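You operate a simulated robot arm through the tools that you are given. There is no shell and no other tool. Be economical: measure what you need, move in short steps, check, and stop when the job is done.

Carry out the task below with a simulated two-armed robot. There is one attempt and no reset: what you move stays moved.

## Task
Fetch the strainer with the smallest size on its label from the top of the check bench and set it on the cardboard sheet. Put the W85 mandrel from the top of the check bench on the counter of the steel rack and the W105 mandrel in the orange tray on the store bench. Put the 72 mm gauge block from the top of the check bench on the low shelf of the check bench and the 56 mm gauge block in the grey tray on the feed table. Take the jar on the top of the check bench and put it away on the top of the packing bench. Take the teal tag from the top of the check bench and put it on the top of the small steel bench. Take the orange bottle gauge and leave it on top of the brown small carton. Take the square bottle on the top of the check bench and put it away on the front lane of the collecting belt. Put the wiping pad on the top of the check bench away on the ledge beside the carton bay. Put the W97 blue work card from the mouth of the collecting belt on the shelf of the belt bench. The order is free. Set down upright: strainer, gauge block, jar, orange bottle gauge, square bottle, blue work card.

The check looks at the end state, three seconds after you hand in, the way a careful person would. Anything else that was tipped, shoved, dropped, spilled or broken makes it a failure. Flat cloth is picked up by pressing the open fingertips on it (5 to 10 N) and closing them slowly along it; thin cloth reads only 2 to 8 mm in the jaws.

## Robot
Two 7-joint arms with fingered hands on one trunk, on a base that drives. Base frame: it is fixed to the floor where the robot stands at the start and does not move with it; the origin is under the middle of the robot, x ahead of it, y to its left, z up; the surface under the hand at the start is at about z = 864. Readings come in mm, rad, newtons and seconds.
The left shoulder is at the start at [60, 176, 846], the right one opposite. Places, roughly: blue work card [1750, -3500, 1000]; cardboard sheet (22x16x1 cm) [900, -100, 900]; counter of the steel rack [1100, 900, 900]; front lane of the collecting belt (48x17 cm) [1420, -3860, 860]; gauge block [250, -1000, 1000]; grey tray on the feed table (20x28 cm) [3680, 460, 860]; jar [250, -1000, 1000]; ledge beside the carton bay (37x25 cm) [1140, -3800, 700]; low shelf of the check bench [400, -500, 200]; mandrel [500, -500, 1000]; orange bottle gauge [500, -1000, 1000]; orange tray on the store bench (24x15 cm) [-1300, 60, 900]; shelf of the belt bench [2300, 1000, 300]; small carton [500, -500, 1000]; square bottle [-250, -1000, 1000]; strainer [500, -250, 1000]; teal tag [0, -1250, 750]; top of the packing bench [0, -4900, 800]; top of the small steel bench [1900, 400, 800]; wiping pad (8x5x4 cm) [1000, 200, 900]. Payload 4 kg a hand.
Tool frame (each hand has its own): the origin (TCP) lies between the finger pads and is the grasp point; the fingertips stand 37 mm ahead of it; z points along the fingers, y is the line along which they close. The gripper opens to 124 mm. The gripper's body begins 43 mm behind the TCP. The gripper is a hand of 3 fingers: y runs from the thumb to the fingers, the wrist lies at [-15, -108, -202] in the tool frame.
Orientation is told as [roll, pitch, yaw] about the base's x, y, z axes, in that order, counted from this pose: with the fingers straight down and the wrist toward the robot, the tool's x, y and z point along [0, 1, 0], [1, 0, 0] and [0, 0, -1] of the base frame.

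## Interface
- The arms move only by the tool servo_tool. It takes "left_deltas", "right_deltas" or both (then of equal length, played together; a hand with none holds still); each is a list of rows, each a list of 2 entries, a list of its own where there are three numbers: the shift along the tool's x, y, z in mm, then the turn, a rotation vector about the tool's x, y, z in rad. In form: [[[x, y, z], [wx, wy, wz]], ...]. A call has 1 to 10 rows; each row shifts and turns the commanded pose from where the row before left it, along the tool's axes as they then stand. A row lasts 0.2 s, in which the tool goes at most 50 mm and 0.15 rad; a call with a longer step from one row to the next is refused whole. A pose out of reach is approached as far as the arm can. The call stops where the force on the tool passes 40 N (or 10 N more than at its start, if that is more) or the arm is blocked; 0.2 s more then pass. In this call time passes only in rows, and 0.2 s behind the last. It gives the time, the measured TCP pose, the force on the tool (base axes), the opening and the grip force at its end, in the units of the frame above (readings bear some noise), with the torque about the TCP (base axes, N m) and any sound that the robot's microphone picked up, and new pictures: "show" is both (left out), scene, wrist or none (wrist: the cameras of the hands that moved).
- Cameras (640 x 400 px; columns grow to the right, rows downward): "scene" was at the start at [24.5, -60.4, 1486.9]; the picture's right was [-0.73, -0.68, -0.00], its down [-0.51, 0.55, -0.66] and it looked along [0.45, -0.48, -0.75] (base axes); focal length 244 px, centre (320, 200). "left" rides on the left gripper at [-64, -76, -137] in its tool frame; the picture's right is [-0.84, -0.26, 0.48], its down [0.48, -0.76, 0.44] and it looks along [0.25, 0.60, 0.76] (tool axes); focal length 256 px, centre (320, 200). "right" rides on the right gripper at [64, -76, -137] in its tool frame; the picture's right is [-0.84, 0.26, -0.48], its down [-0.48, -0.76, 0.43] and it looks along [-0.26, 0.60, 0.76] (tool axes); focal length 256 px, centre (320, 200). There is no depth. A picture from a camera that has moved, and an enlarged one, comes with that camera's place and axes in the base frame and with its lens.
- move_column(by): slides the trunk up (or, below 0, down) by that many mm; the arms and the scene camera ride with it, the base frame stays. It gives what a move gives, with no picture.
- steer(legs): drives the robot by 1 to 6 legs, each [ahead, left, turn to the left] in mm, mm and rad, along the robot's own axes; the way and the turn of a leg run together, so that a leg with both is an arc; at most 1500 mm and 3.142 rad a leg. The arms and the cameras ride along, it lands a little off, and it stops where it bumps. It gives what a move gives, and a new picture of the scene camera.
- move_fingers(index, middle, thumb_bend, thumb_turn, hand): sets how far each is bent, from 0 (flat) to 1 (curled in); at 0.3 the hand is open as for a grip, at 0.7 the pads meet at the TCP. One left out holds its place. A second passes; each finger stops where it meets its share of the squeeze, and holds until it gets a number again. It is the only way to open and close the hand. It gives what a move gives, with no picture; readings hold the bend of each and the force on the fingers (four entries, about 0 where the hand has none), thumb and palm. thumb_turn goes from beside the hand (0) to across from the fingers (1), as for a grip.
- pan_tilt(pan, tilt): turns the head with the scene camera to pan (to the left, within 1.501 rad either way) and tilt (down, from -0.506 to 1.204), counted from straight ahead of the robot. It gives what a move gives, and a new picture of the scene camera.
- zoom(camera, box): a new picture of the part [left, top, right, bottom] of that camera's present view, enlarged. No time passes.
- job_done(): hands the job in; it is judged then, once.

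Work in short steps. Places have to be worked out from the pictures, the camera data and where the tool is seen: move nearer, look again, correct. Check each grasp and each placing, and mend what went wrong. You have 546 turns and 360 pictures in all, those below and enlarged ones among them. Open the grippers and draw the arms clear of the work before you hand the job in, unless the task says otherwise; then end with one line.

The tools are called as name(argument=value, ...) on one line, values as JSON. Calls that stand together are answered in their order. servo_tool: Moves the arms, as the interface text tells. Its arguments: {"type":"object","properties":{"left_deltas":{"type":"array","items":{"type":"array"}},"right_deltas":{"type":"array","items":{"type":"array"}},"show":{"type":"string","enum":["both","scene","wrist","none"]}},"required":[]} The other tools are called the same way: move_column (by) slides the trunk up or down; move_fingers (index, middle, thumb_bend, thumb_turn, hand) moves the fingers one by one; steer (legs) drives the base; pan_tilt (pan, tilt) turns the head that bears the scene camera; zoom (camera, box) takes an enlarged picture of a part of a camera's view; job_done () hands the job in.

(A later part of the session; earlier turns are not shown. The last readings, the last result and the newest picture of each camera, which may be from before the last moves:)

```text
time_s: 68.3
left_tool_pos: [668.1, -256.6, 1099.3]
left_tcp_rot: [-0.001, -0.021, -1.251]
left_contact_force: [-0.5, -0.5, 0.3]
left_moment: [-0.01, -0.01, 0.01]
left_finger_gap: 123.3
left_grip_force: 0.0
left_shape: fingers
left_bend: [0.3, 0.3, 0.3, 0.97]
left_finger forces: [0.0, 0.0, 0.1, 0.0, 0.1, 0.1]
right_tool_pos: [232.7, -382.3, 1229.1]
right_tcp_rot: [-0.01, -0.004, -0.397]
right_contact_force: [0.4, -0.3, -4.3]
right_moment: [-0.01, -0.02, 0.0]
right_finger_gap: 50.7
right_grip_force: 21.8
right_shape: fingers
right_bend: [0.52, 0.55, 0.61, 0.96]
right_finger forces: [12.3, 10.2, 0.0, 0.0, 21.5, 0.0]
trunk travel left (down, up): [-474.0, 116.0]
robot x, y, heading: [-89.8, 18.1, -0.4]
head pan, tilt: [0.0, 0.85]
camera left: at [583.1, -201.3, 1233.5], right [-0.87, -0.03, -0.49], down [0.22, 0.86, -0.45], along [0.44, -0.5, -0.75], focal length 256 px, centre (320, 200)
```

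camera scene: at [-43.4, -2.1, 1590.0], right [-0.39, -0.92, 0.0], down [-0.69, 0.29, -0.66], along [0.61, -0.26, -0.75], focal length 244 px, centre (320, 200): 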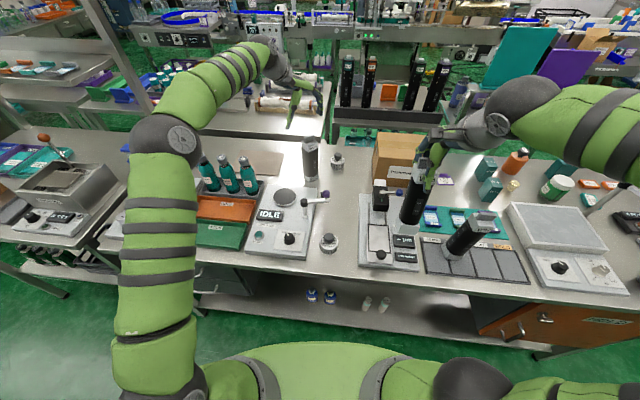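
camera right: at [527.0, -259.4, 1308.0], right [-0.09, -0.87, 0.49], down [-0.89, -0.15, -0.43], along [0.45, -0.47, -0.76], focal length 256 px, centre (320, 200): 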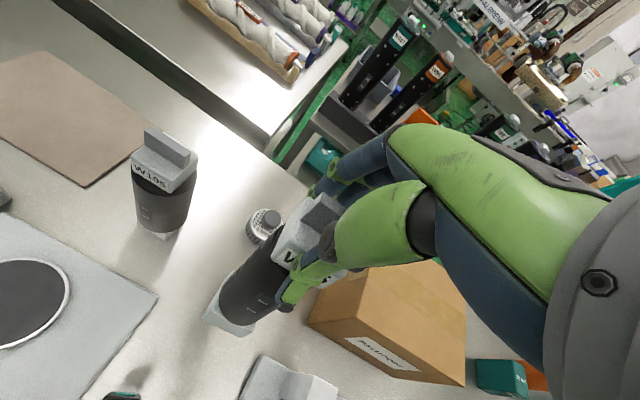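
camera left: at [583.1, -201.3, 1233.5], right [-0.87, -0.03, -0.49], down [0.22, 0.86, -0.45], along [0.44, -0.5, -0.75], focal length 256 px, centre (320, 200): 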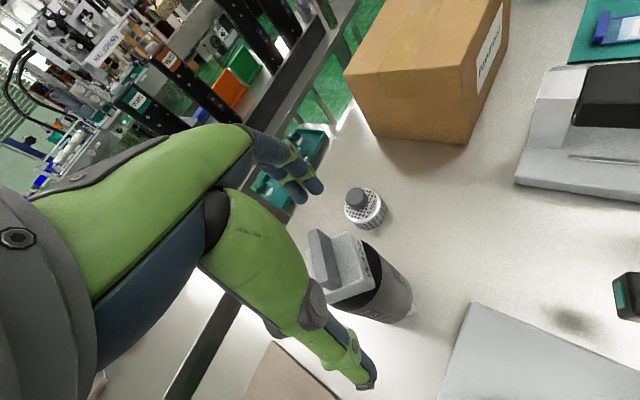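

It is well centred. I go down and close.

servo_tool(left_deltas=[[[0, 0, 25], [0, 0, 0]], [[0, 0, 25], [0, 0, 0]]], show="none")

move_fingers(hand="left", index=0.8, middle=0.8, thumb_bend=0.75)

servo_tool(left_deltas=[[[0, 0, -20], [0, 0, 0]], [[0, 0, -20], [0, 0, 0]]], show="wrist")

```text
time_s: 68.9
left_tool_pos: [668.9, -257.2, 1051.4]
left_tcp_rot: [-0.001, -0.022, -1.253]
left_contact_force: [0.1, 0.9, 0.0]
left_moment: [-0.05, -0.03, -0.02]
left_finger_gap: 123.2
left_grip_force: 0.1
left_shape: fingers
left_bend: [0.3, 0.3, 0.3, 0.97]
left_finger forces: [0.0, 0.1, 0.0, 0.0, 0.1, 0.0]
right_tool_pos: [232.9, -382.5, 1229.5]
right_tcp_rot: [-0.009, -0.001, -0.397]
right_contact_force: [-0.3, -0.3, -4.4]
right_moment: [-0.03, -0.02, 0.0]
right_finger_gap: 50.9
right_grip_force: 21.7
right_shape: fingers
right_bend: [0.52, 0.55, 0.61, 0.96]
right_finger forces: [12.4, 10.2, 0.1, 0.0, 21.6, 0.0]
trunk travel left (down, up): [-474.0, 116.0]
robot x, y, heading: [-83.6, 14.8, -0.399]
head pan, tilt: [0.0, 0.85]
```

```text
time_s: 69.9
left_tool_pos: [669.0, -256.0, 1052.9]
left_tcp_rot: [0.002, -0.024, -1.252]
left_contact_force: [1.0, -1.1, 7.7]
left_moment: [-0.62, -0.24, -0.02]
left_finger_gap: 54.8
left_grip_force: 25.1
left_shape: fingers
left_bend: [0.51, 0.49, 0.59, 0.96]
left_finger forces: [10.7, 14.8, 0.0, 0.0, 24.6, 0.0]
right_tool_pos: [231.5, -381.5, 1229.5]
right_tcp_rot: [-0.008, -0.001, -0.398]
right_contact_force: [0.7, -0.1, -4.0]
right_moment: [0.01, 0.04, -0.02]
right_finger_gap: 50.9
right_grip_force: 22.5
right_shape: fingers
right_bend: [0.52, 0.55, 0.61, 0.96]
right_finger forces: [12.4, 10.2, 0.1, 0.0, 21.6, 0.0]
trunk travel left (down, up): [-474.0, 116.0]
robot x, y, heading: [-89.2, 21.5, -0.402]
head pan, tilt: [0.0, 0.85]
```

```text
time_s: 70.5
left_tool_pos: [670.0, -254.7, 1088.4]
left_tcp_rot: [0.0, -0.021, -1.252]
left_contact_force: [-0.2, 0.4, -6.0]
left_moment: [-0.04, 0.02, 0.0]
left_finger_gap: 50.4
left_grip_force: 20.7
left_shape: fingers
left_bend: [0.52, 0.51, 0.61, 0.96]
left_finger forces: [10.9, 11.2, 0.0, 0.1, 19.3, 0.0]
right_tool_pos: [232.3, -382.2, 1228.4]
right_tcp_rot: [-0.009, -0.001, -0.399]
right_contact_force: [-0.2, 0.5, -4.3]
right_moment: [-0.01, -0.06, 0.03]
right_finger_gap: 50.8
right_grip_force: 21.9
right_shape: fingers
right_bend: [0.52, 0.55, 0.61, 0.96]
right_finger forces: [12.5, 10.2, 0.1, 0.0, 21.6, 0.0]
trunk travel left (down, up): [-474.0, 116.0]
robot x, y, heading: [-86.9, 18.8, -0.397]
head pan, tilt: [0.0, 0.85]
camera left: at [584.5, -200.6, 1223.9], right [-0.87, -0.03, -0.49], down [0.22, 0.86, -0.45], along [0.43, -0.5, -0.75], focal length 256 px, centre (320, 200)
```

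left: 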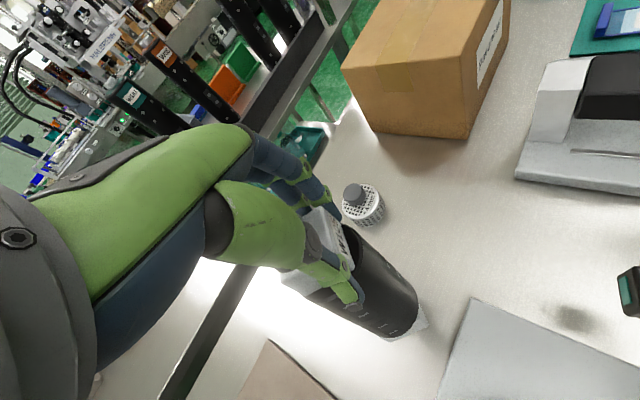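

This is a firm, even grip. I lift W105 and retract it toward the robot, above the bench items.

servo_tool(left_deltas=[[[0, 0, -45], [0, 0, 0]], [[0, 0, -45], [0, 0, 0]], [[0, 0, -45], [0, 0, 0]], [[-25, -35, 0], [0, 0, -0.1]], [[-25, -35, 0], [0, 0, -0.1]], [[-25, -35, 0], [0, 0, -0.1]], [[-25, -35, 0], [0, 0, -0.1]], [[-25, -35, 0], [0, 0, -0.1]], [[-25, -35, 0], [0, 0, -0.1]], [[-10, -40, 0], [0, 0, -0.1]]], show="scene")

```text
time_s: 72.7
left_tool_pos: [394.1, -141.6, 1221.1]
left_tcp_rot: [-0.014, -0.019, -0.551]
left_contact_force: [-0.1, -0.6, -5.6]
left_moment: [0.02, 0.0, 0.0]
left_finger_gap: 50.1
left_grip_force: 19.4
left_shape: fingers
left_bend: [0.52, 0.51, 0.61, 0.96]
left_finger forces: [10.2, 9.2, 0.0, 0.1, 18.5, 0.0]
right_tool_pos: [231.9, -382.7, 1229.4]
right_tcp_rot: [-0.009, -0.002, -0.397]
right_contact_force: [-0.4, -0.4, -5.2]
right_moment: [-0.01, 0.0, -0.01]
right_finger_gap: 50.9
right_grip_force: 22.0
right_shape: fingers
right_bend: [0.52, 0.55, 0.61, 0.96]
right_finger forces: [12.3, 10.2, 0.0, 0.0, 21.6, 0.0]
trunk travel left (down, up): [-474.0, 116.0]
robot x, y, heading: [-90.1, 15.0, -0.399]
head pan, tilt: [0.0, 0.85]
camera scene: at [-44.3, -1.4, 1590.1], right [-0.39, -0.92, 0.0], down [-0.69, 0.29, -0.66], along [0.61, -0.26, -0.75], focal length 244 px, centre (320, 200)
```

scene: 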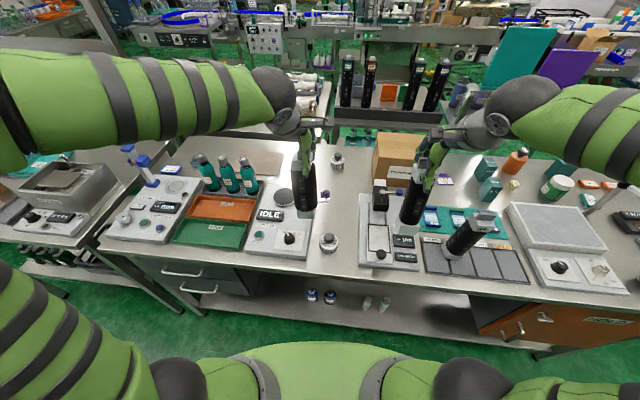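

Both mandrels are held. I back off from the bench and turn right, through the free side, to face the store bench behind me.

steer(legs=[[-400, -200, 0], [0, 0, -1.6], [0, 0, -1.6]])

```text
time_s: 83.2
left_tool_pos: [-1002.8, 192.8, 1220.7]
left_tcp_rot: [-0.015, -0.017, 2.513]
left_contact_force: [0.0, -0.5, -5.7]
left_moment: [0.01, -0.02, -0.01]
left_finger_gap: 49.4
left_grip_force: 16.2
left_shape: fingers
left_bend: [0.52, 0.53, 0.61, 0.97]
left_finger forces: [9.7, 7.4, 0.1, 0.1, 15.6, 0.0]
right_tool_pos: [-822.6, 419.2, 1228.5]
right_tcp_rot: [-0.009, -0.001, 2.666]
right_contact_force: [-0.6, 0.6, -4.4]
right_moment: [0.03, 0.02, -0.01]
right_finger_gap: 50.0
right_grip_force: 20.5
right_shape: fingers
right_bend: [0.53, 0.55, 0.62, 0.96]
right_finger forces: [11.7, 9.6, 0.0, 0.0, 20.5, 0.0]
trunk travel left (down, up): [-474.0, 116.0]
robot x, y, heading: [-535.4, -4.8, 2.663]
head pan, tilt: [0.0, 0.85]
camera scene: at [-576.9, 15.3, 1590.0], right [0.46, 0.89, 0.0], down [0.67, -0.35, -0.66], along [-0.59, 0.3, -0.75], focal length 244 px, centre (320, 200)
```

scene: 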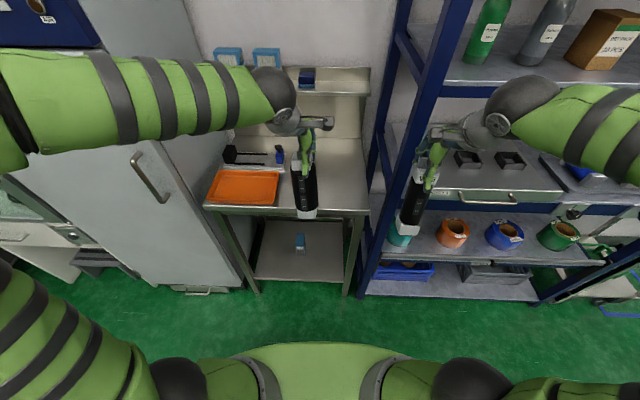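

The orange tray is at about (-1339,61), 744 ahead and 311 to the left. I shift the base 250 mm left so the left hand reaches it straight ahead.

steer(legs=[[20, 250, 0]])

servo_tool(left_deltas=[[[0, 40, 0], [0, 0, -0.03]], [[0, 40, 0], [0, 0, -0.03]], [[0, 40, 0], [0, 0, -0.03]], [[0, 40, 0], [0, 0, -0.03]], [[0, 30, 0], [0, 0, -0.03]]], show="both")

```text
time_s: 85.0
left_tool_pos: [-1137.0, -23.2, 1221.4]
left_tcp_rot: [-0.015, -0.016, 2.517]
left_contact_force: [-1.3, -0.6, -6.4]
left_moment: [0.0, 0.0, 0.01]
left_finger_gap: 49.4
left_grip_force: 16.4
left_shape: fingers
left_bend: [0.52, 0.53, 0.61, 0.97]
left_finger forces: [9.6, 8.3, 0.1, 0.0, 15.5, 0.0]
right_tool_pos: [-958.0, 203.1, 1229.3]
right_tcp_rot: [-0.009, -0.002, 2.668]
right_contact_force: [-0.6, -0.2, -4.6]
right_moment: [0.04, 0.04, -0.02]
right_finger_gap: 49.9
right_grip_force: 21.0
right_shape: fingers
right_bend: [0.53, 0.55, 0.62, 0.96]
right_finger forces: [12.1, 9.5, 0.1, 0.1, 20.7, 0.0]
trunk travel left (down, up): [-474.0, 116.0]
robot x, y, heading: [-670.0, -220.2, 2.668]
head pan, tilt: [0.0, 0.85]
camera scene: at [-710.6, -199.6, 1590.0], right [0.46, 0.89, 0.0], down [0.67, -0.34, -0.66], along [-0.59, 0.3, -0.75], focal length 244 px, centre (320, 200)
```

scene: 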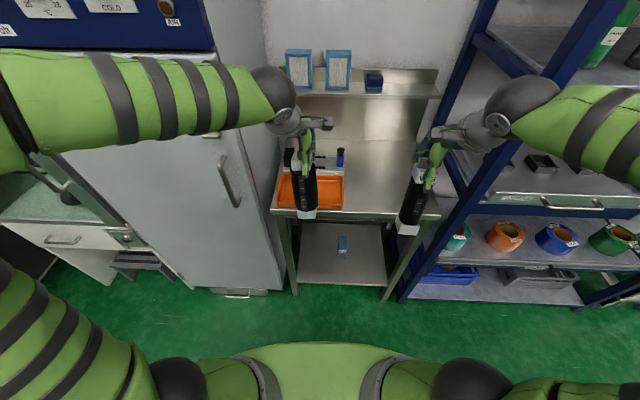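

```text
time_s: 86.2
left_tool_pos: [-1297.7, 80.4, 1223.9]
left_tcp_rot: [-0.016, -0.016, 2.666]
left_contact_force: [-1.0, -0.2, -6.6]
left_moment: [0.03, 0.04, -0.01]
left_finger_gap: 49.2
left_grip_force: 17.3
left_shape: fingers
left_bend: [0.52, 0.53, 0.61, 0.97]
left_finger forces: [9.9, 8.5, 0.1, 0.1, 16.0, 0.0]
right_tool_pos: [-958.5, 204.8, 1229.2]
right_tcp_rot: [-0.009, -0.003, 2.67]
right_contact_force: [0.0, -0.7, -4.5]
right_moment: [0.01, -0.03, 0.02]
right_finger_gap: 50.0
right_grip_force: 20.8
right_shape: fingers
right_bend: [0.53, 0.55, 0.62, 0.96]
right_finger forces: [12.0, 9.5, 0.0, 0.0, 20.6, 0.0]
trunk travel left (down, up): [-474.0, 116.0]
robot x, y, heading: [-664.9, -218.8, 2.668]
head pan, tilt: [0.0, 0.85]
camera scene: at [-710.7, -197.8, 1590.0], right [0.46, 0.89, 0.0], down [0.67, -0.34, -0.66], along [-0.59, 0.3, -0.75], focal length 244 px, centre (320, 200)
camera left: at [-1200.3, 100.5, 1359.2], right [0.61, 0.64, -0.47], down [0.45, -0.77, -0.45], along [-0.65, 0.06, -0.76], focal length 256 px, centre (320, 200)
```

scene: 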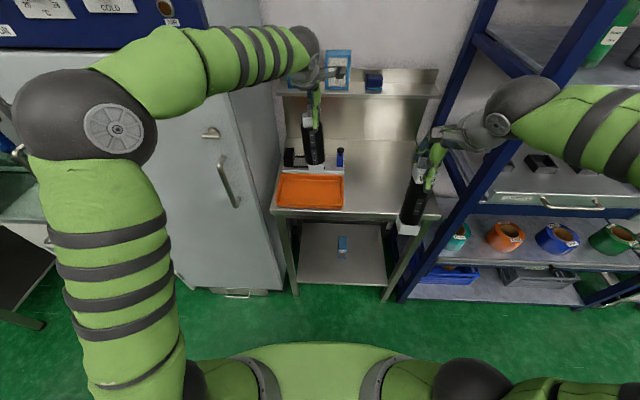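
left: 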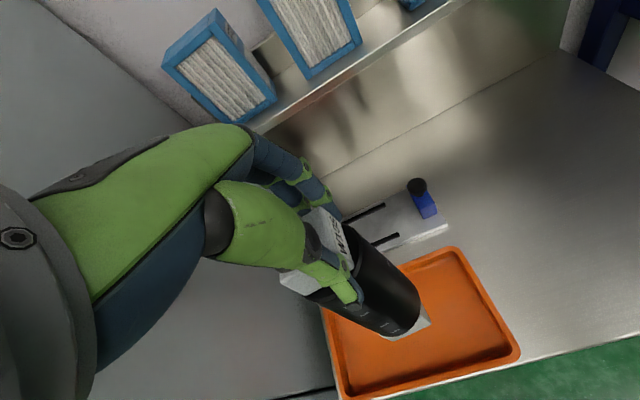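

The tray's centre is about (-1300,60) and the mandrel hangs at (-1298,80). I centre it and lower most of the way.

servo_tool(left_deltas=[[[18, -6, 30], [0, 0, 0]], [[0, 0, 40], [0, 0, 0]], [[0, 0, 25], [0, 0, 0]]], show="both")

```text
time_s: 87.0
left_tool_pos: [-1300.6, 61.7, 1128.2]
left_tcp_rot: [-0.015, -0.014, 2.666]
left_contact_force: [0.4, -1.6, -6.3]
left_moment: [0.0, 0.05, 0.03]
left_finger_gap: 49.2
left_grip_force: 17.5
left_shape: fingers
left_bend: [0.52, 0.53, 0.61, 0.97]
left_finger forces: [9.7, 8.7, 0.1, 0.0, 16.0, 0.0]
right_tool_pos: [-958.1, 204.3, 1229.3]
right_tcp_rot: [-0.011, -0.003, 2.672]
right_contact_force: [-0.2, -0.3, -3.0]
right_moment: [0.04, 0.03, 0.0]
right_finger_gap: 49.9
right_grip_force: 21.3
right_shape: fingers
right_bend: [0.53, 0.55, 0.62, 0.96]
right_finger forces: [12.0, 9.7, 0.0, 0.0, 20.7, 0.1]
trunk travel left (down, up): [-474.0, 116.0]
robot x, y, heading: [-665.4, -220.1, 2.667]
head pan, tilt: [0.0, 0.85]
camera scene: at [-710.4, -198.4, 1590.0], right [0.46, 0.89, 0.0], down [0.67, -0.34, -0.66], along [-0.59, 0.3, -0.75], focal length 244 px, centre (320, 200)
camera left: at [-1203.7, 81.4, 1264.1], right [0.61, 0.64, -0.47], down [0.45, -0.77, -0.45], along [-0.65, 0.06, -0.76], focal length 256 px, centre (320, 200)
```

scene: 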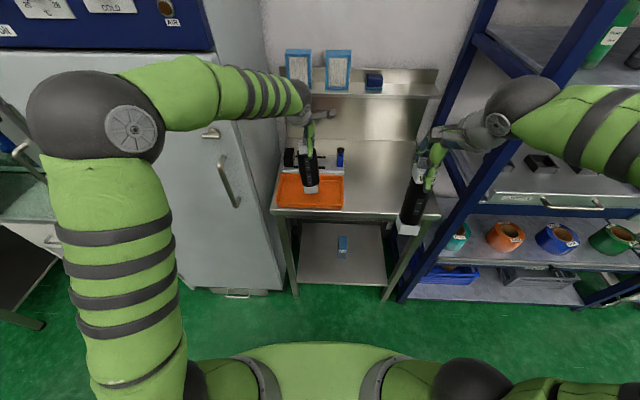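
left: 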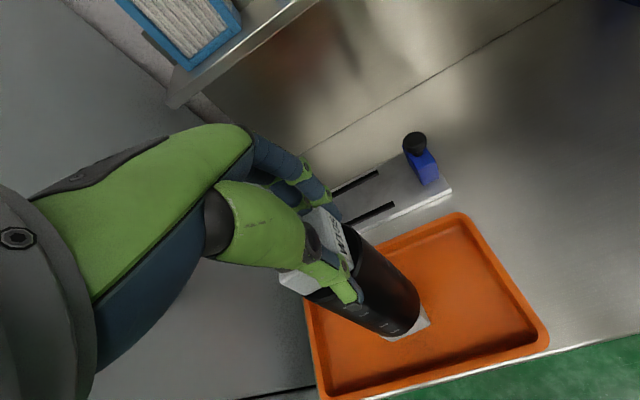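

The base is over the middle of the tray. I lower in small steps until it touches.

servo_tool(left_deltas=[[[0, 0, 8], [0, 0, 0]], [[0, 0, 8], [0, 0, 0]], [[0, 0, 6], [0, 0, 0]], [[0, 0, 4], [0, 0, 0]]], show="wrist")

```text
time_s: 88.0
left_tool_pos: [-1300.0, 64.5, 1104.1]
left_tcp_rot: [-0.018, -0.018, 2.667]
left_contact_force: [0.1, 1.5, 0.3]
left_moment: [0.03, 0.11, -0.01]
left_finger_gap: 49.1
left_grip_force: 18.9
left_shape: fingers
left_bend: [0.52, 0.53, 0.61, 0.97]
left_finger forces: [9.5, 11.3, 0.0, 0.0, 17.0, 0.0]
right_tool_pos: [-957.2, 204.8, 1229.7]
right_tcp_rot: [-0.009, -0.005, 2.668]
right_contact_force: [0.9, -0.5, -3.6]
right_moment: [0.03, 0.02, 0.01]
right_finger_gap: 49.5
right_grip_force: 21.5
right_shape: fingers
right_bend: [0.53, 0.55, 0.62, 0.96]
right_finger forces: [11.9, 9.6, 0.0, 0.0, 20.7, 0.1]
trunk travel left (down, up): [-474.0, 116.0]
robot x, y, heading: [-667.6, -219.5, 2.666]
head pan, tilt: [0.0, 0.85]
camera left: at [-1202.4, 82.6, 1239.9], right [0.61, 0.64, -0.47], down [0.45, -0.77, -0.46], along [-0.65, 0.06, -0.75], focal length 256 px, centre (320, 200)
```

left: 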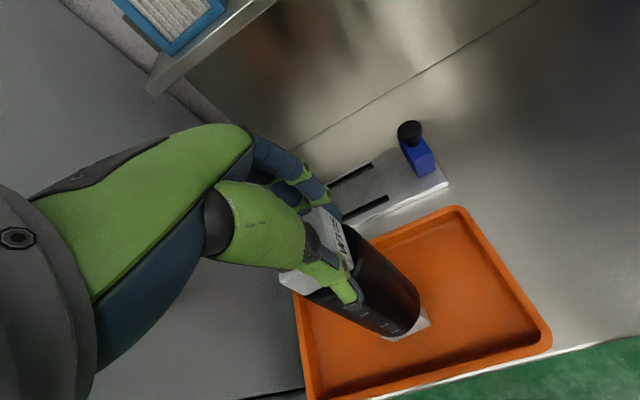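

Contact: its weight now rests on the tray floor. I release gently.

move_fingers(hand="left", index=0.44, middle=0.44, thumb_bend=0.5)

move_fingers(hand="left", index=0.3, middle=0.3, thumb_bend=0.3)

servo_tool(left_deltas=[[[0, 0, -30], [0, 0, 0]], [[0, 0, -40], [0, 0, 0]], [[0, 0, -40], [0, 0, 0]]], show="both")

```text
time_s: 89.0
left_tool_pos: [-1300.0, 63.6, 1103.9]
left_tcp_rot: [-0.016, -0.016, 2.667]
left_contact_force: [-0.3, 0.1, 0.6]
left_moment: [-0.03, -0.04, -0.01]
left_finger_gap: 72.1
left_grip_force: 0.2
left_shape: fingers
left_bend: [0.44, 0.44, 0.5, 0.98]
left_finger forces: [0.0, 0.1, 0.1, 0.1, 0.6, 0.0]
right_tool_pos: [-958.4, 204.1, 1229.4]
right_tcp_rot: [-0.009, -0.004, 2.668]
right_contact_force: [-0.1, 0.4, -4.3]
right_moment: [0.07, -0.01, 0.01]
right_finger_gap: 49.9
right_grip_force: 21.4
right_shape: fingers
right_bend: [0.53, 0.55, 0.62, 0.96]
right_finger forces: [12.0, 9.6, 0.0, 0.0, 20.7, 0.0]
trunk travel left (down, up): [-474.0, 116.0]
robot x, y, heading: [-664.3, -218.5, 2.671]
head pan, tilt: [0.0, 0.85]
```

```text
time_s: 90.0
left_tool_pos: [-1299.5, 63.5, 1103.3]
left_tcp_rot: [-0.019, -0.015, 2.666]
left_contact_force: [0.4, 0.0, 0.8]
left_moment: [0.03, -0.02, 0.04]
left_finger_gap: 123.3
left_grip_force: 0.1
left_shape: fingers
left_bend: [0.3, 0.3, 0.3, 0.98]
left_finger forces: [0.0, 0.0, 0.1, 0.0, 0.0, 0.0]
right_tool_pos: [-957.3, 204.1, 1229.1]
right_tcp_rot: [-0.008, -0.003, 2.669]
right_contact_force: [0.1, -0.1, -3.8]
right_moment: [0.04, -0.02, -0.01]
right_finger_gap: 49.5
right_grip_force: 21.0
right_shape: fingers
right_bend: [0.53, 0.55, 0.62, 0.96]
right_finger forces: [11.9, 9.6, 0.0, 0.0, 20.7, 0.0]
trunk travel left (down, up): [-474.0, 116.0]
robot x, y, heading: [-665.9, -222.2, 2.666]
head pan, tilt: [0.0, 0.85]
```

```text
time_s: 90.8
left_tool_pos: [-1299.2, 59.6, 1212.9]
left_tcp_rot: [-0.017, -0.016, 2.668]
left_contact_force: [-0.2, 0.0, -0.6]
left_moment: [0.0, -0.02, -0.01]
left_finger_gap: 123.4
left_grip_force: 0.1
left_shape: fingers
left_bend: [0.3, 0.3, 0.3, 0.98]
left_finger forces: [0.1, 0.0, 0.0, 0.1, 0.1, 0.1]
right_tool_pos: [-957.3, 203.7, 1227.7]
right_tcp_rot: [-0.009, -0.004, 2.669]
right_contact_force: [0.1, 0.5, -4.0]
right_moment: [0.01, -0.01, 0.02]
right_finger_gap: 50.0
right_grip_force: 21.4
right_shape: fingers
right_bend: [0.53, 0.55, 0.62, 0.96]
right_finger forces: [12.0, 9.6, 0.0, 0.0, 20.8, 0.0]
trunk travel left (down, up): [-474.0, 116.0]
robot x, y, heading: [-665.3, -220.3, 2.67]
head pan, tilt: [0.0, 0.85]
camera scene: at [-709.3, -198.8, 1590.0], right [0.46, 0.89, 0.0], down [0.67, -0.34, -0.66], along [-0.59, 0.3, -0.75], focal length 244 px, centre (320, 200)
camera left: at [-1201.5, 79.2, 1348.6], right [0.61, 0.64, -0.47], down [0.45, -0.77, -0.45], along [-0.65, 0.06, -0.76], focal length 256 px, centre (320, 200)
```

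scene: 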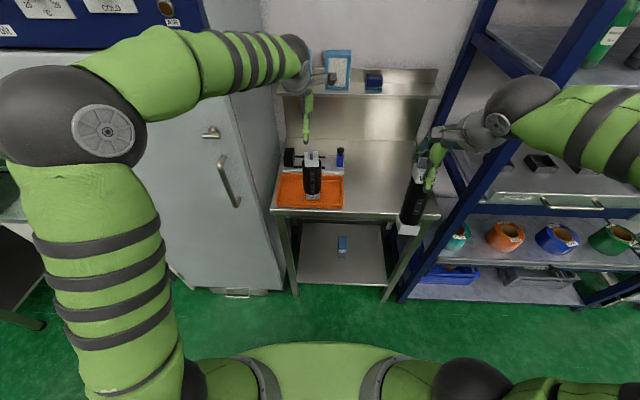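
left: 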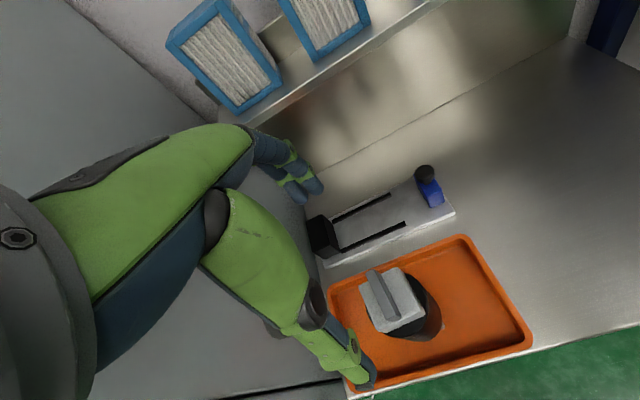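

W105 stands upright in the orange tray. I retract the left arm, back away, and turn toward the steel rack at the left end of the bench row.

servo_tool(left_deltas=[[[0, -45, -15], [0, 0, 0]], [[0, -45, 0], [0, 0, 0]], [[0, -45, 0], [0, 0, 0]], [[0, -45, 0], [0, 0, 0]], [[0, -45, 0], [0, 0, 0]]], show="none")

steer(legs=[[-150, -250, 0], [0, 0, -1.55], [0, 0, -1.52]])

```text
time_s: 92.0
left_tool_pos: [-1097.5, -43.1, 1222.6]
left_tcp_rot: [-0.018, -0.015, 2.669]
left_contact_force: [-0.6, -0.1, -0.6]
left_moment: [-0.02, 0.02, 0.01]
left_finger_gap: 123.2
left_grip_force: 0.1
left_shape: fingers
left_bend: [0.3, 0.3, 0.3, 0.98]
left_finger forces: [0.0, 0.0, 0.0, 0.0, 0.1, 0.0]
right_tool_pos: [-956.0, 202.8, 1228.5]
right_tcp_rot: [-0.008, -0.003, 2.668]
right_contact_force: [-0.2, -0.2, -4.1]
right_moment: [0.01, 0.0, -0.02]
right_finger_gap: 49.6
right_grip_force: 21.1
right_shape: fingers
right_bend: [0.53, 0.55, 0.62, 0.96]
right_finger forces: [12.0, 9.6, 0.0, 0.1, 20.6, 0.0]
trunk travel left (down, up): [-474.0, 116.0]
robot x, y, heading: [-662.9, -219.7, 2.67]
head pan, tilt: [0.0, 0.85]
```

```text
time_s: 101.4
left_tool_pos: [30.1, -195.5, 1221.9]
left_tcp_rot: [-0.017, -0.015, -0.361]
left_contact_force: [-0.3, 1.0, -0.5]
left_moment: [0.0, -0.03, -0.01]
left_finger_gap: 123.1
left_grip_force: 0.0
left_shape: fingers
left_bend: [0.3, 0.3, 0.3, 0.98]
left_finger forces: [0.0, 0.0, 0.1, 0.0, 0.0, 0.1]
right_tool_pos: [-82.9, -455.4, 1228.5]
right_tcp_rot: [-0.007, -0.003, -0.358]
right_contact_force: [0.4, 0.4, -3.3]
right_moment: [-0.04, -0.01, 0.02]
right_finger_gap: 49.0
right_grip_force: 19.5
right_shape: fingers
right_bend: [0.53, 0.55, 0.62, 0.96]
right_finger forces: [11.4, 9.2, 0.1, 0.0, 19.5, 0.0]
trunk travel left (down, up): [-474.0, 116.0]
robot x, y, heading: [-417.4, -70.6, -0.363]
head pan, tilt: [0.0, 0.85]
camera scene: at [-374.4, -87.6, 1590.1], right [-0.35, -0.94, 0.0], down [-0.7, 0.26, -0.66], along [0.62, -0.23, -0.75], focal length 244 px, centre (320, 200)
```

scene: 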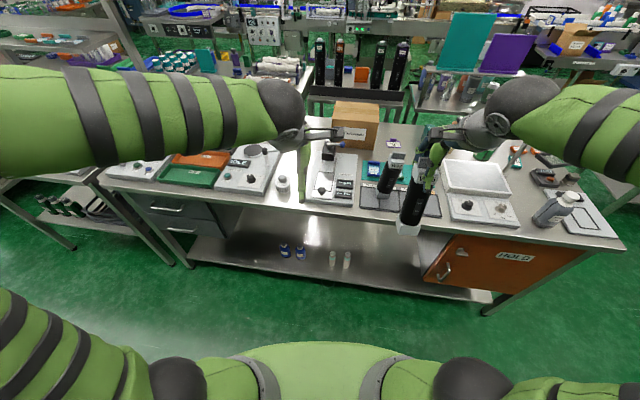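

I drive along the aisle to the left, to face the steel rack.

steer(legs=[[280, 1150, 0]])

```text
time_s: 107.4
left_tool_pos: [694.3, 780.7, 1221.3]
left_tcp_rot: [-0.018, -0.016, -0.353]
left_contact_force: [0.1, 0.5, -0.9]
left_moment: [-0.01, 0.0, 0.0]
left_finger_gap: 123.4
left_grip_force: 0.1
left_shape: fingers
left_bend: [0.3, 0.3, 0.3, 0.98]
left_finger forces: [0.0, 0.0, 0.0, 0.0, 0.1, 0.0]
right_tool_pos: [584.6, 519.6, 1229.4]
right_tcp_rot: [-0.009, -0.002, -0.351]
right_contact_force: [0.4, -0.4, -3.9]
right_moment: [-0.04, 0.02, -0.01]
right_finger_gap: 48.9
right_grip_force: 20.7
right_shape: fingers
right_bend: [0.53, 0.55, 0.62, 0.96]
right_finger forces: [11.5, 9.2, 0.0, 0.1, 19.7, 0.0]
trunk travel left (down, up): [-474.0, 116.0]
robot x, y, heading: [240.5, 905.7, -0.35]
head pan, tilt: [0.0, 0.85]
camera scene: at [289.9, 886.1, 1590.1], right [-0.35, -0.94, 0.0], down [-0.71, 0.26, -0.66], along [0.62, -0.23, -0.75], focal length 244 px, centre (320, 200)
```

scene: 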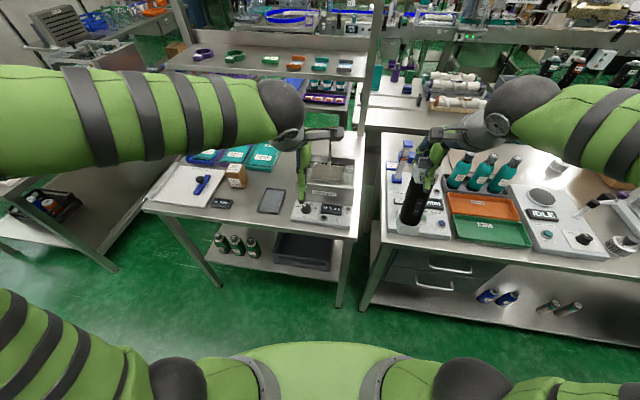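

The steel rack counter is in front, and I look for a free spot on it.

zoom(camera="scene", box=[130, 110, 400, 260])

zoom(camera="left", box=[0, 0, 640, 400])

```text
2.37 times, centred on (265, 185) of scene
camera zoom: at [289.9, 886.1, 1590.1], right [-0.35, -0.94, 0.0], down [-0.71, 0.26, -0.66], along [0.62, -0.23, -0.75], focal length 579 px, centre (450, 236)
```

zoom: 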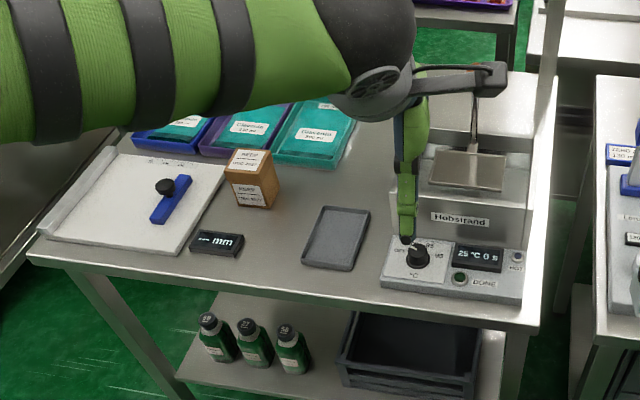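

```text
1.00 times, centred on (320, 200) of left (not enlarged: the box is as wide or as high as the picture)
camera zoom: at [599.8, 750.2, 1357.9], right [-0.53, -0.71, -0.47], down [-0.54, 0.71, -0.45], along [0.65, 0.02, -0.76], focal length 256 px, centre (320, 200)
```

zoom: 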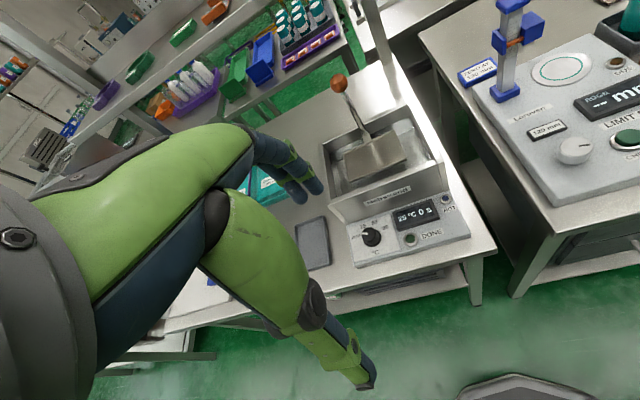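

I see a free gap between the small display and the grey tray, near (954,935). I raise W85 a little and shift the base left so the right hand can reach it.

servo_tool(right_deltas=[[[0, 0, -30], [0, 0, 0]], [[0, 0, -30], [0, 0, 0]]], left_deltas=[[[40, -20, 0], [0, 0, 0]], [[40, -20, 0], [0, 0, 0]]], show="none")

steer(legs=[[0, 350, -0.05]])

```text
time_s: 108.0
left_tool_pos: [684.5, 870.6, 1220.7]
left_tcp_rot: [-0.017, -0.015, -0.354]
left_contact_force: [0.3, 0.5, -0.2]
left_moment: [0.01, -0.04, 0.01]
left_finger_gap: 123.3
left_grip_force: 0.1
left_shape: fingers
left_bend: [0.3, 0.3, 0.3, 0.98]
left_finger forces: [0.0, 0.0, 0.1, 0.1, 0.0, 0.1]
right_tool_pos: [582.6, 520.0, 1289.4]
right_tcp_rot: [-0.01, -0.003, -0.351]
right_contact_force: [-1.4, 0.0, -3.3]
right_moment: [-0.01, 0.0, 0.01]
right_finger_gap: 48.9
right_grip_force: 20.7
right_shape: fingers
right_bend: [0.53, 0.55, 0.62, 0.96]
right_finger forces: [11.6, 9.4, 0.0, 0.0, 20.0, 0.0]
trunk travel left (down, up): [-474.0, 116.0]
robot x, y, heading: [246.1, 900.7, -0.354]
head pan, tilt: [0.0, 0.85]
```

```text
time_s: 110.2
left_tool_pos: [811.3, 1171.7, 1221.5]
left_tcp_rot: [-0.02, -0.015, -0.399]
left_contact_force: [0.4, -0.2, 0.0]
left_moment: [0.02, 0.01, -0.01]
left_finger_gap: 123.4
left_grip_force: 0.1
left_shape: fingers
left_bend: [0.3, 0.3, 0.3, 0.98]
left_finger forces: [0.0, 0.1, 0.1, 0.0, 0.1, 0.0]
right_tool_pos: [694.1, 826.8, 1288.1]
right_tcp_rot: [-0.008, 0.0, -0.397]
right_contact_force: [-0.1, 1.0, -3.8]
right_moment: [-0.02, -0.02, -0.01]
right_finger_gap: 49.3
right_grip_force: 20.7
right_shape: fingers
right_bend: [0.53, 0.55, 0.62, 0.96]
right_finger forces: [11.8, 9.2, 0.2, 0.1, 20.0, 0.0]
trunk travel left (down, up): [-474.0, 116.0]
robot x, y, heading: [376.6, 1224.8, -0.402]
head pan, tilt: [0.0, 0.85]
camera scene: at [417.1, 1208.2, 1590.1], right [-0.39, -0.92, 0.0], down [-0.69, 0.29, -0.66], along [0.61, -0.26, -0.75], focal length 244 px, centre (320, 200)
```

scene: 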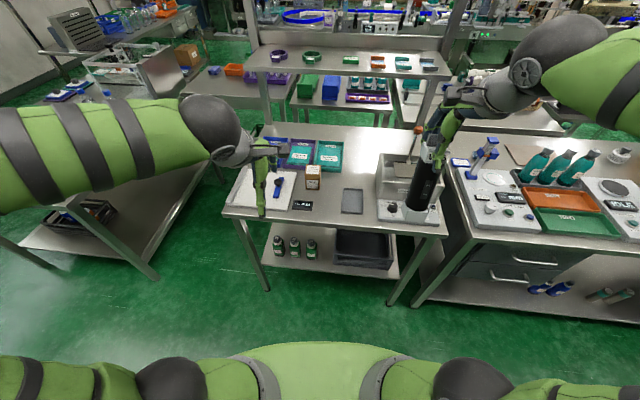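

I move W85 left and then ahead, to above the gap.

servo_tool(right_deltas=[[[45, 0, 0], [0, 0, 0]], [[45, 0, 0], [0, 0, 0]], [[45, 0, 0], [0, 0, 0]], [[45, 0, 0], [0, 0, 0]], [[25, 40, 0], [0, 0, 0]], [[0, 45, 0], [0, 0, 0]], [[0, 45, 0], [0, 0, 0]], [[0, 45, 0], [0, 0, 0]], [[0, 30, 0], [0, 0, 0]]], left_deltas=[[[20, -20, 0], [0, 0, 0]], [[20, -20, 0], [0, 0, 0]], [[20, -20, 0], [0, 0, 0]], [[20, -20, 0], [0, 0, 0]], [[20, -20, 0], [0, 0, 0]], [[0, 0, 0], [0, 0, 0]], [[0, 0, 0], [0, 0, 0]], [[0, 0, 0], [0, 0, 0]], [[0, 0, 0], [0, 0, 0]]], show="both")

```text
time_s: 112.2
left_tool_pos: [756.4, 1302.2, 1218.5]
left_tcp_rot: [-0.019, -0.013, -0.402]
left_contact_force: [-0.1, 0.4, -0.9]
left_moment: [0.0, -0.03, -0.03]
left_finger_gap: 123.4
left_grip_force: 0.0
left_shape: fingers
left_bend: [0.3, 0.3, 0.3, 0.98]
left_finger forces: [0.0, 0.1, 0.0, 0.0, 0.0, 0.0]
right_tool_pos: [961.4, 938.9, 1288.0]
right_tcp_rot: [-0.008, -0.001, -0.399]
right_contact_force: [0.6, -0.1, -4.9]
right_moment: [-0.04, -0.04, 0.0]
right_finger_gap: 48.8
right_grip_force: 21.1
right_shape: fingers
right_bend: [0.53, 0.55, 0.62, 0.96]
right_finger forces: [12.1, 9.7, 0.0, 0.0, 20.7, 0.0]
trunk travel left (down, up): [-474.0, 116.0]
robot x, y, heading: [372.5, 1227.6, -0.398]
head pan, tilt: [0.0, 0.85]
camera scene: at [417.3, 1207.3, 1590.0], right [-0.39, -0.92, 0.0], down [-0.69, 0.29, -0.66], along [0.61, -0.26, -0.75], focal length 244 px, centre (320, 200)
camera right: at [916.4, 1028.2, 1422.3], right [-0.09, -0.87, 0.49], down [-0.89, -0.15, -0.43], along [0.45, -0.47, -0.76], focal length 256 px, centre (320, 200)
camera left: at [661.1, 1275.7, 1353.9], right [-0.56, -0.68, -0.47], down [-0.51, 0.73, -0.45], along [0.65, -0.01, -0.76], focal length 256 px, centre (320, 200)
```

scene: 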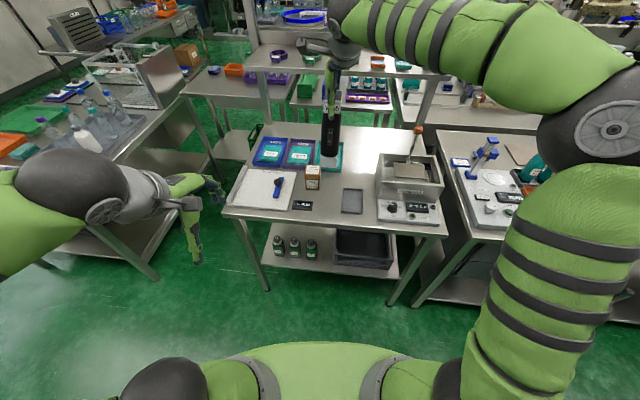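
right: 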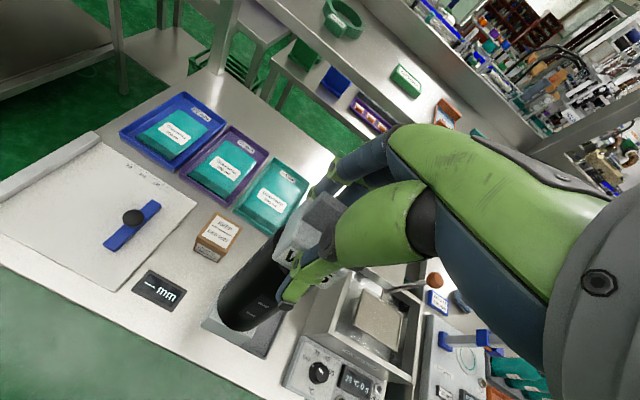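
left: 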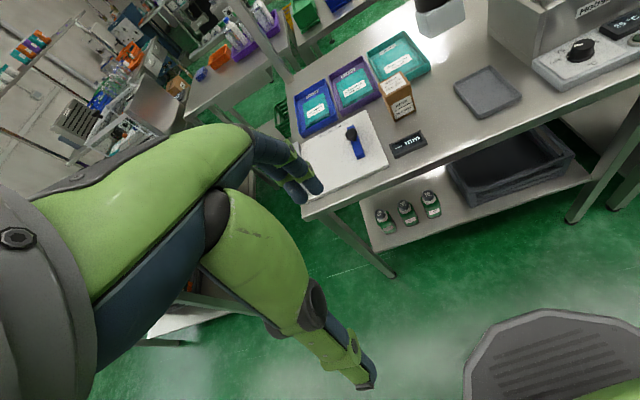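

I enlarge the right wrist view to locate the gap more exactly.

zoom(camera="right", box=[110, 200, 330, 380])

zoom(camera="left", box=[340, 40, 560, 180])

```text
2.22 times, centred on (220, 290) of right
camera zoom: at [916.4, 1028.2, 1422.3], right [-0.09, -0.87, 0.49], down [-0.89, -0.15, -0.43], along [0.45, -0.47, -0.76], focal length 569 px, centre (542, 0)
```

zoom: 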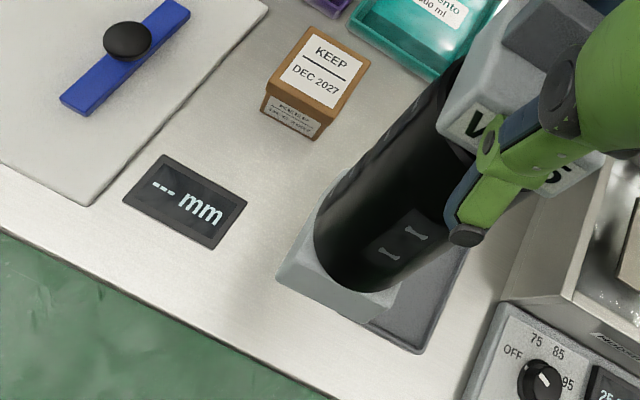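

```text
2.86 times, centred on (450, 110) of left
camera zoom: at [661.1, 1275.7, 1353.9], right [-0.56, -0.68, -0.47], down [-0.51, 0.73, -0.45], along [0.65, -0.01, -0.76], focal length 731 px, centre (-51, 457)
```

zoom: 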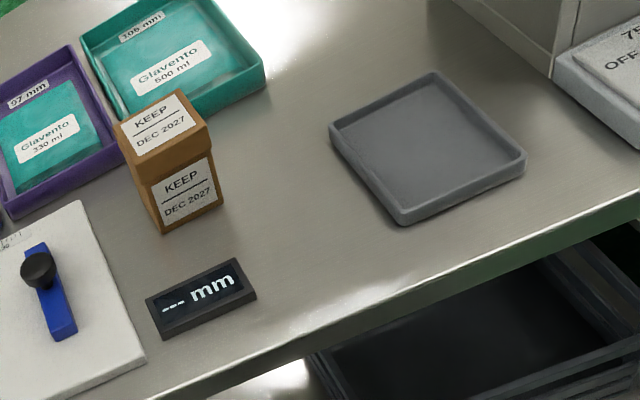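

The mid-gap is at about (947,959). I shift 16 mm left and lower most of the way.

servo_tool(right_deltas=[[[16, -3, 0], [0, 0, 0]], [[0, 0, 45], [0, 0, 0]], [[0, 0, 45], [0, 0, 0]], [[0, 0, 45], [0, 0, 0]], [[0, 0, 35], [0, 0, 0]]], show="both")

```text
time_s: 113.4
left_tool_pos: [756.7, 1302.8, 1217.8]
left_tcp_rot: [-0.017, -0.017, -0.398]
left_contact_force: [0.3, -0.3, -0.2]
left_moment: [-0.01, 0.0, -0.01]
left_finger_gap: 123.3
left_grip_force: 0.0
left_shape: fingers
left_bend: [0.3, 0.3, 0.3, 0.98]
left_finger forces: [0.0, 0.1, 0.0, 0.0, 0.0, 0.0]
right_tool_pos: [964.5, 949.7, 1115.2]
right_tcp_rot: [-0.01, -0.002, -0.399]
right_contact_force: [0.2, -0.4, -4.7]
right_moment: [0.0, 0.01, 0.0]
right_finger_gap: 48.7
right_grip_force: 20.8
right_shape: fingers
right_bend: [0.53, 0.55, 0.62, 0.96]
right_finger forces: [12.0, 9.6, 0.1, 0.1, 20.4, 0.1]
trunk travel left (down, up): [-474.0, 116.0]
robot x, y, heading: [370.9, 1228.9, -0.403]
head pan, tilt: [0.0, 0.85]
camera scene: at [417.3, 1207.4, 1590.1], right [-0.39, -0.92, 0.0], down [-0.69, 0.29, -0.66], along [0.61, -0.26, -0.75], focal length 244 px, centre (320, 200)
camera right: at [919.4, 1038.3, 1250.6], right [-0.09, -0.87, 0.49], down [-0.89, -0.15, -0.43], along [0.45, -0.47, -0.76], focal length 256 px, centre (320, 200)
```

scene: 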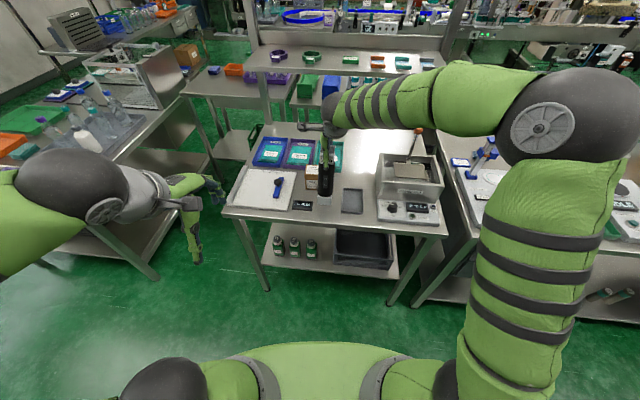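
right: 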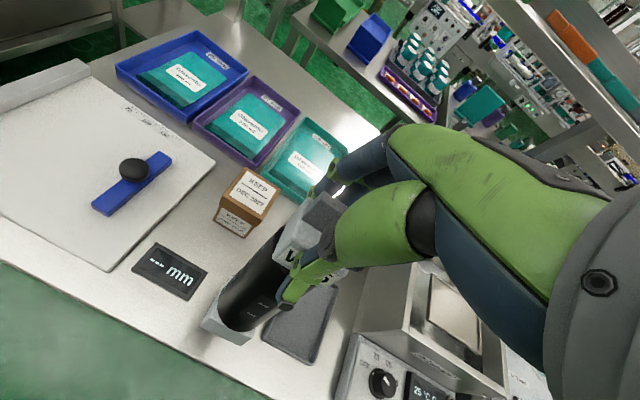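

The base is in the gap and clear of the display, box and tray. I lower slowly until contact.

servo_tool(right_deltas=[[[0, 0, 12], [0, 0, 0]], [[0, 0, 10], [0, 0, 0]], [[0, 0, 8], [0, 0, 0]], [[0, 0, 6], [0, 0, 0]], [[0, 0, 4], [0, 0, 0]]], show="wrist")

```text
time_s: 114.6
left_tool_pos: [756.5, 1302.0, 1218.0]
left_tcp_rot: [-0.017, -0.015, -0.4]
left_contact_force: [-0.6, 0.4, 0.0]
left_moment: [0.01, 0.01, 0.01]
left_finger_gap: 123.4
left_grip_force: 0.0
left_shape: fingers
left_bend: [0.3, 0.3, 0.3, 0.98]
left_finger forces: [0.0, 0.1, 0.1, 0.1, 0.0, 0.0]
right_tool_pos: [963.4, 950.5, 1077.3]
right_tcp_rot: [-0.008, -0.002, -0.398]
right_contact_force: [-0.5, -1.4, -4.1]
right_moment: [-0.01, -0.01, -0.01]
right_finger_gap: 49.0
right_grip_force: 21.0
right_shape: fingers
right_bend: [0.53, 0.55, 0.62, 0.96]
right_finger forces: [12.0, 9.4, 0.0, 0.1, 20.5, 0.0]
trunk travel left (down, up): [-474.0, 116.0]
robot x, y, heading: [371.7, 1229.4, -0.403]
head pan, tilt: [0.0, 0.85]
camera right: at [919.2, 1039.3, 1211.9], right [-0.09, -0.87, 0.49], down [-0.89, -0.15, -0.43], along [0.45, -0.47, -0.76], focal length 256 px, centre (320, 200)
```

right: 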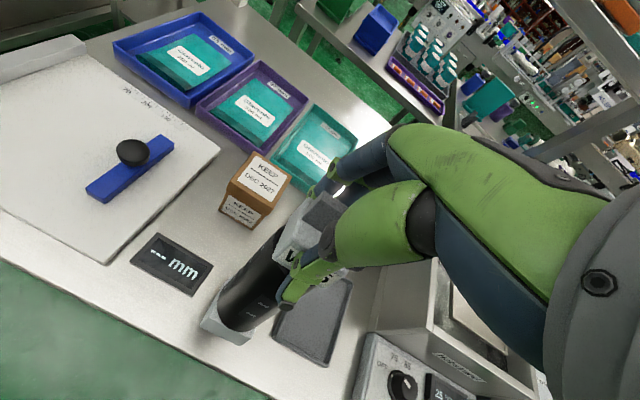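

Not touching yet, so I continue in small steps.

servo_tool(right_deltas=[[[0, 0, 5], [0, 0, 0]], [[0, 0, 5], [0, 0, 0]], [[0, 0, 3], [0, 0, 0]]], show="none")

```text
time_s: 115.4
left_tool_pos: [756.5, 1302.4, 1218.6]
left_tcp_rot: [-0.017, -0.016, -0.4]
left_contact_force: [0.5, -0.4, 0.7]
left_moment: [0.0, -0.01, -0.02]
left_finger_gap: 123.0
left_grip_force: 0.0
left_shape: fingers
left_bend: [0.3, 0.3, 0.3, 0.98]
left_finger forces: [0.0, 0.0, 0.0, 0.0, 0.0, 0.0]
right_tool_pos: [964.8, 949.8, 1063.8]
right_tcp_rot: [-0.009, -0.003, -0.4]
right_contact_force: [1.2, -0.2, -3.8]
right_moment: [-0.05, -0.01, 0.02]
right_finger_gap: 48.7
right_grip_force: 20.7
right_shape: fingers
right_bend: [0.53, 0.55, 0.62, 0.96]
right_finger forces: [12.1, 9.4, 0.1, 0.0, 20.4, 0.1]
trunk travel left (down, up): [-474.0, 116.0]
robot x, y, heading: [370.1, 1223.8, -0.401]
head pan, tilt: [0.0, 0.85]
```

servo_tool(right_deltas=[[[0, 0, 4], [0, 0, 0]], [[0, 0, 4], [0, 0, 0]], [[0, 0, 3], [0, 0, 0]], [[0, 0, 3], [0, 0, 0]]], show="wrist")

```text
time_s: 116.4
left_tool_pos: [755.1, 1303.2, 1220.0]
left_tcp_rot: [-0.017, -0.016, -0.399]
left_contact_force: [0.0, -0.1, -0.9]
left_moment: [-0.01, 0.01, -0.02]
left_finger_gap: 123.2
left_grip_force: 0.1
left_shape: fingers
left_bend: [0.3, 0.3, 0.3, 0.98]
left_finger forces: [0.0, 0.0, 0.1, 0.0, 0.0, 0.2]
right_tool_pos: [966.7, 952.4, 1053.6]
right_tcp_rot: [-0.006, -0.008, -0.395]
right_contact_force: [1.9, 1.2, 16.7]
right_moment: [0.04, -0.29, 0.01]
right_finger_gap: 48.5
right_grip_force: 23.6
right_shape: fingers
right_bend: [0.53, 0.55, 0.62, 0.96]
right_finger forces: [12.2, 10.4, 0.0, 0.0, 24.6, 0.1]
trunk travel left (down, up): [-474.0, 116.0]
robot x, y, heading: [371.6, 1225.5, -0.399]
head pan, tilt: [0.0, 0.85]
camera right: at [919.5, 1040.7, 1188.7], right [-0.09, -0.87, 0.49], down [-0.89, -0.16, -0.44], along [0.46, -0.47, -0.75], focal length 256 px, centre (320, 200)
```

right: 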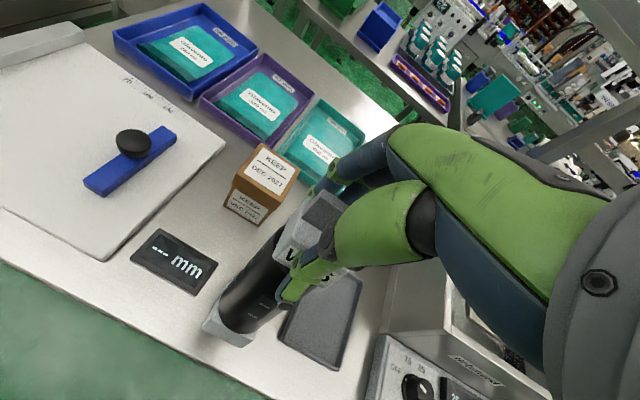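

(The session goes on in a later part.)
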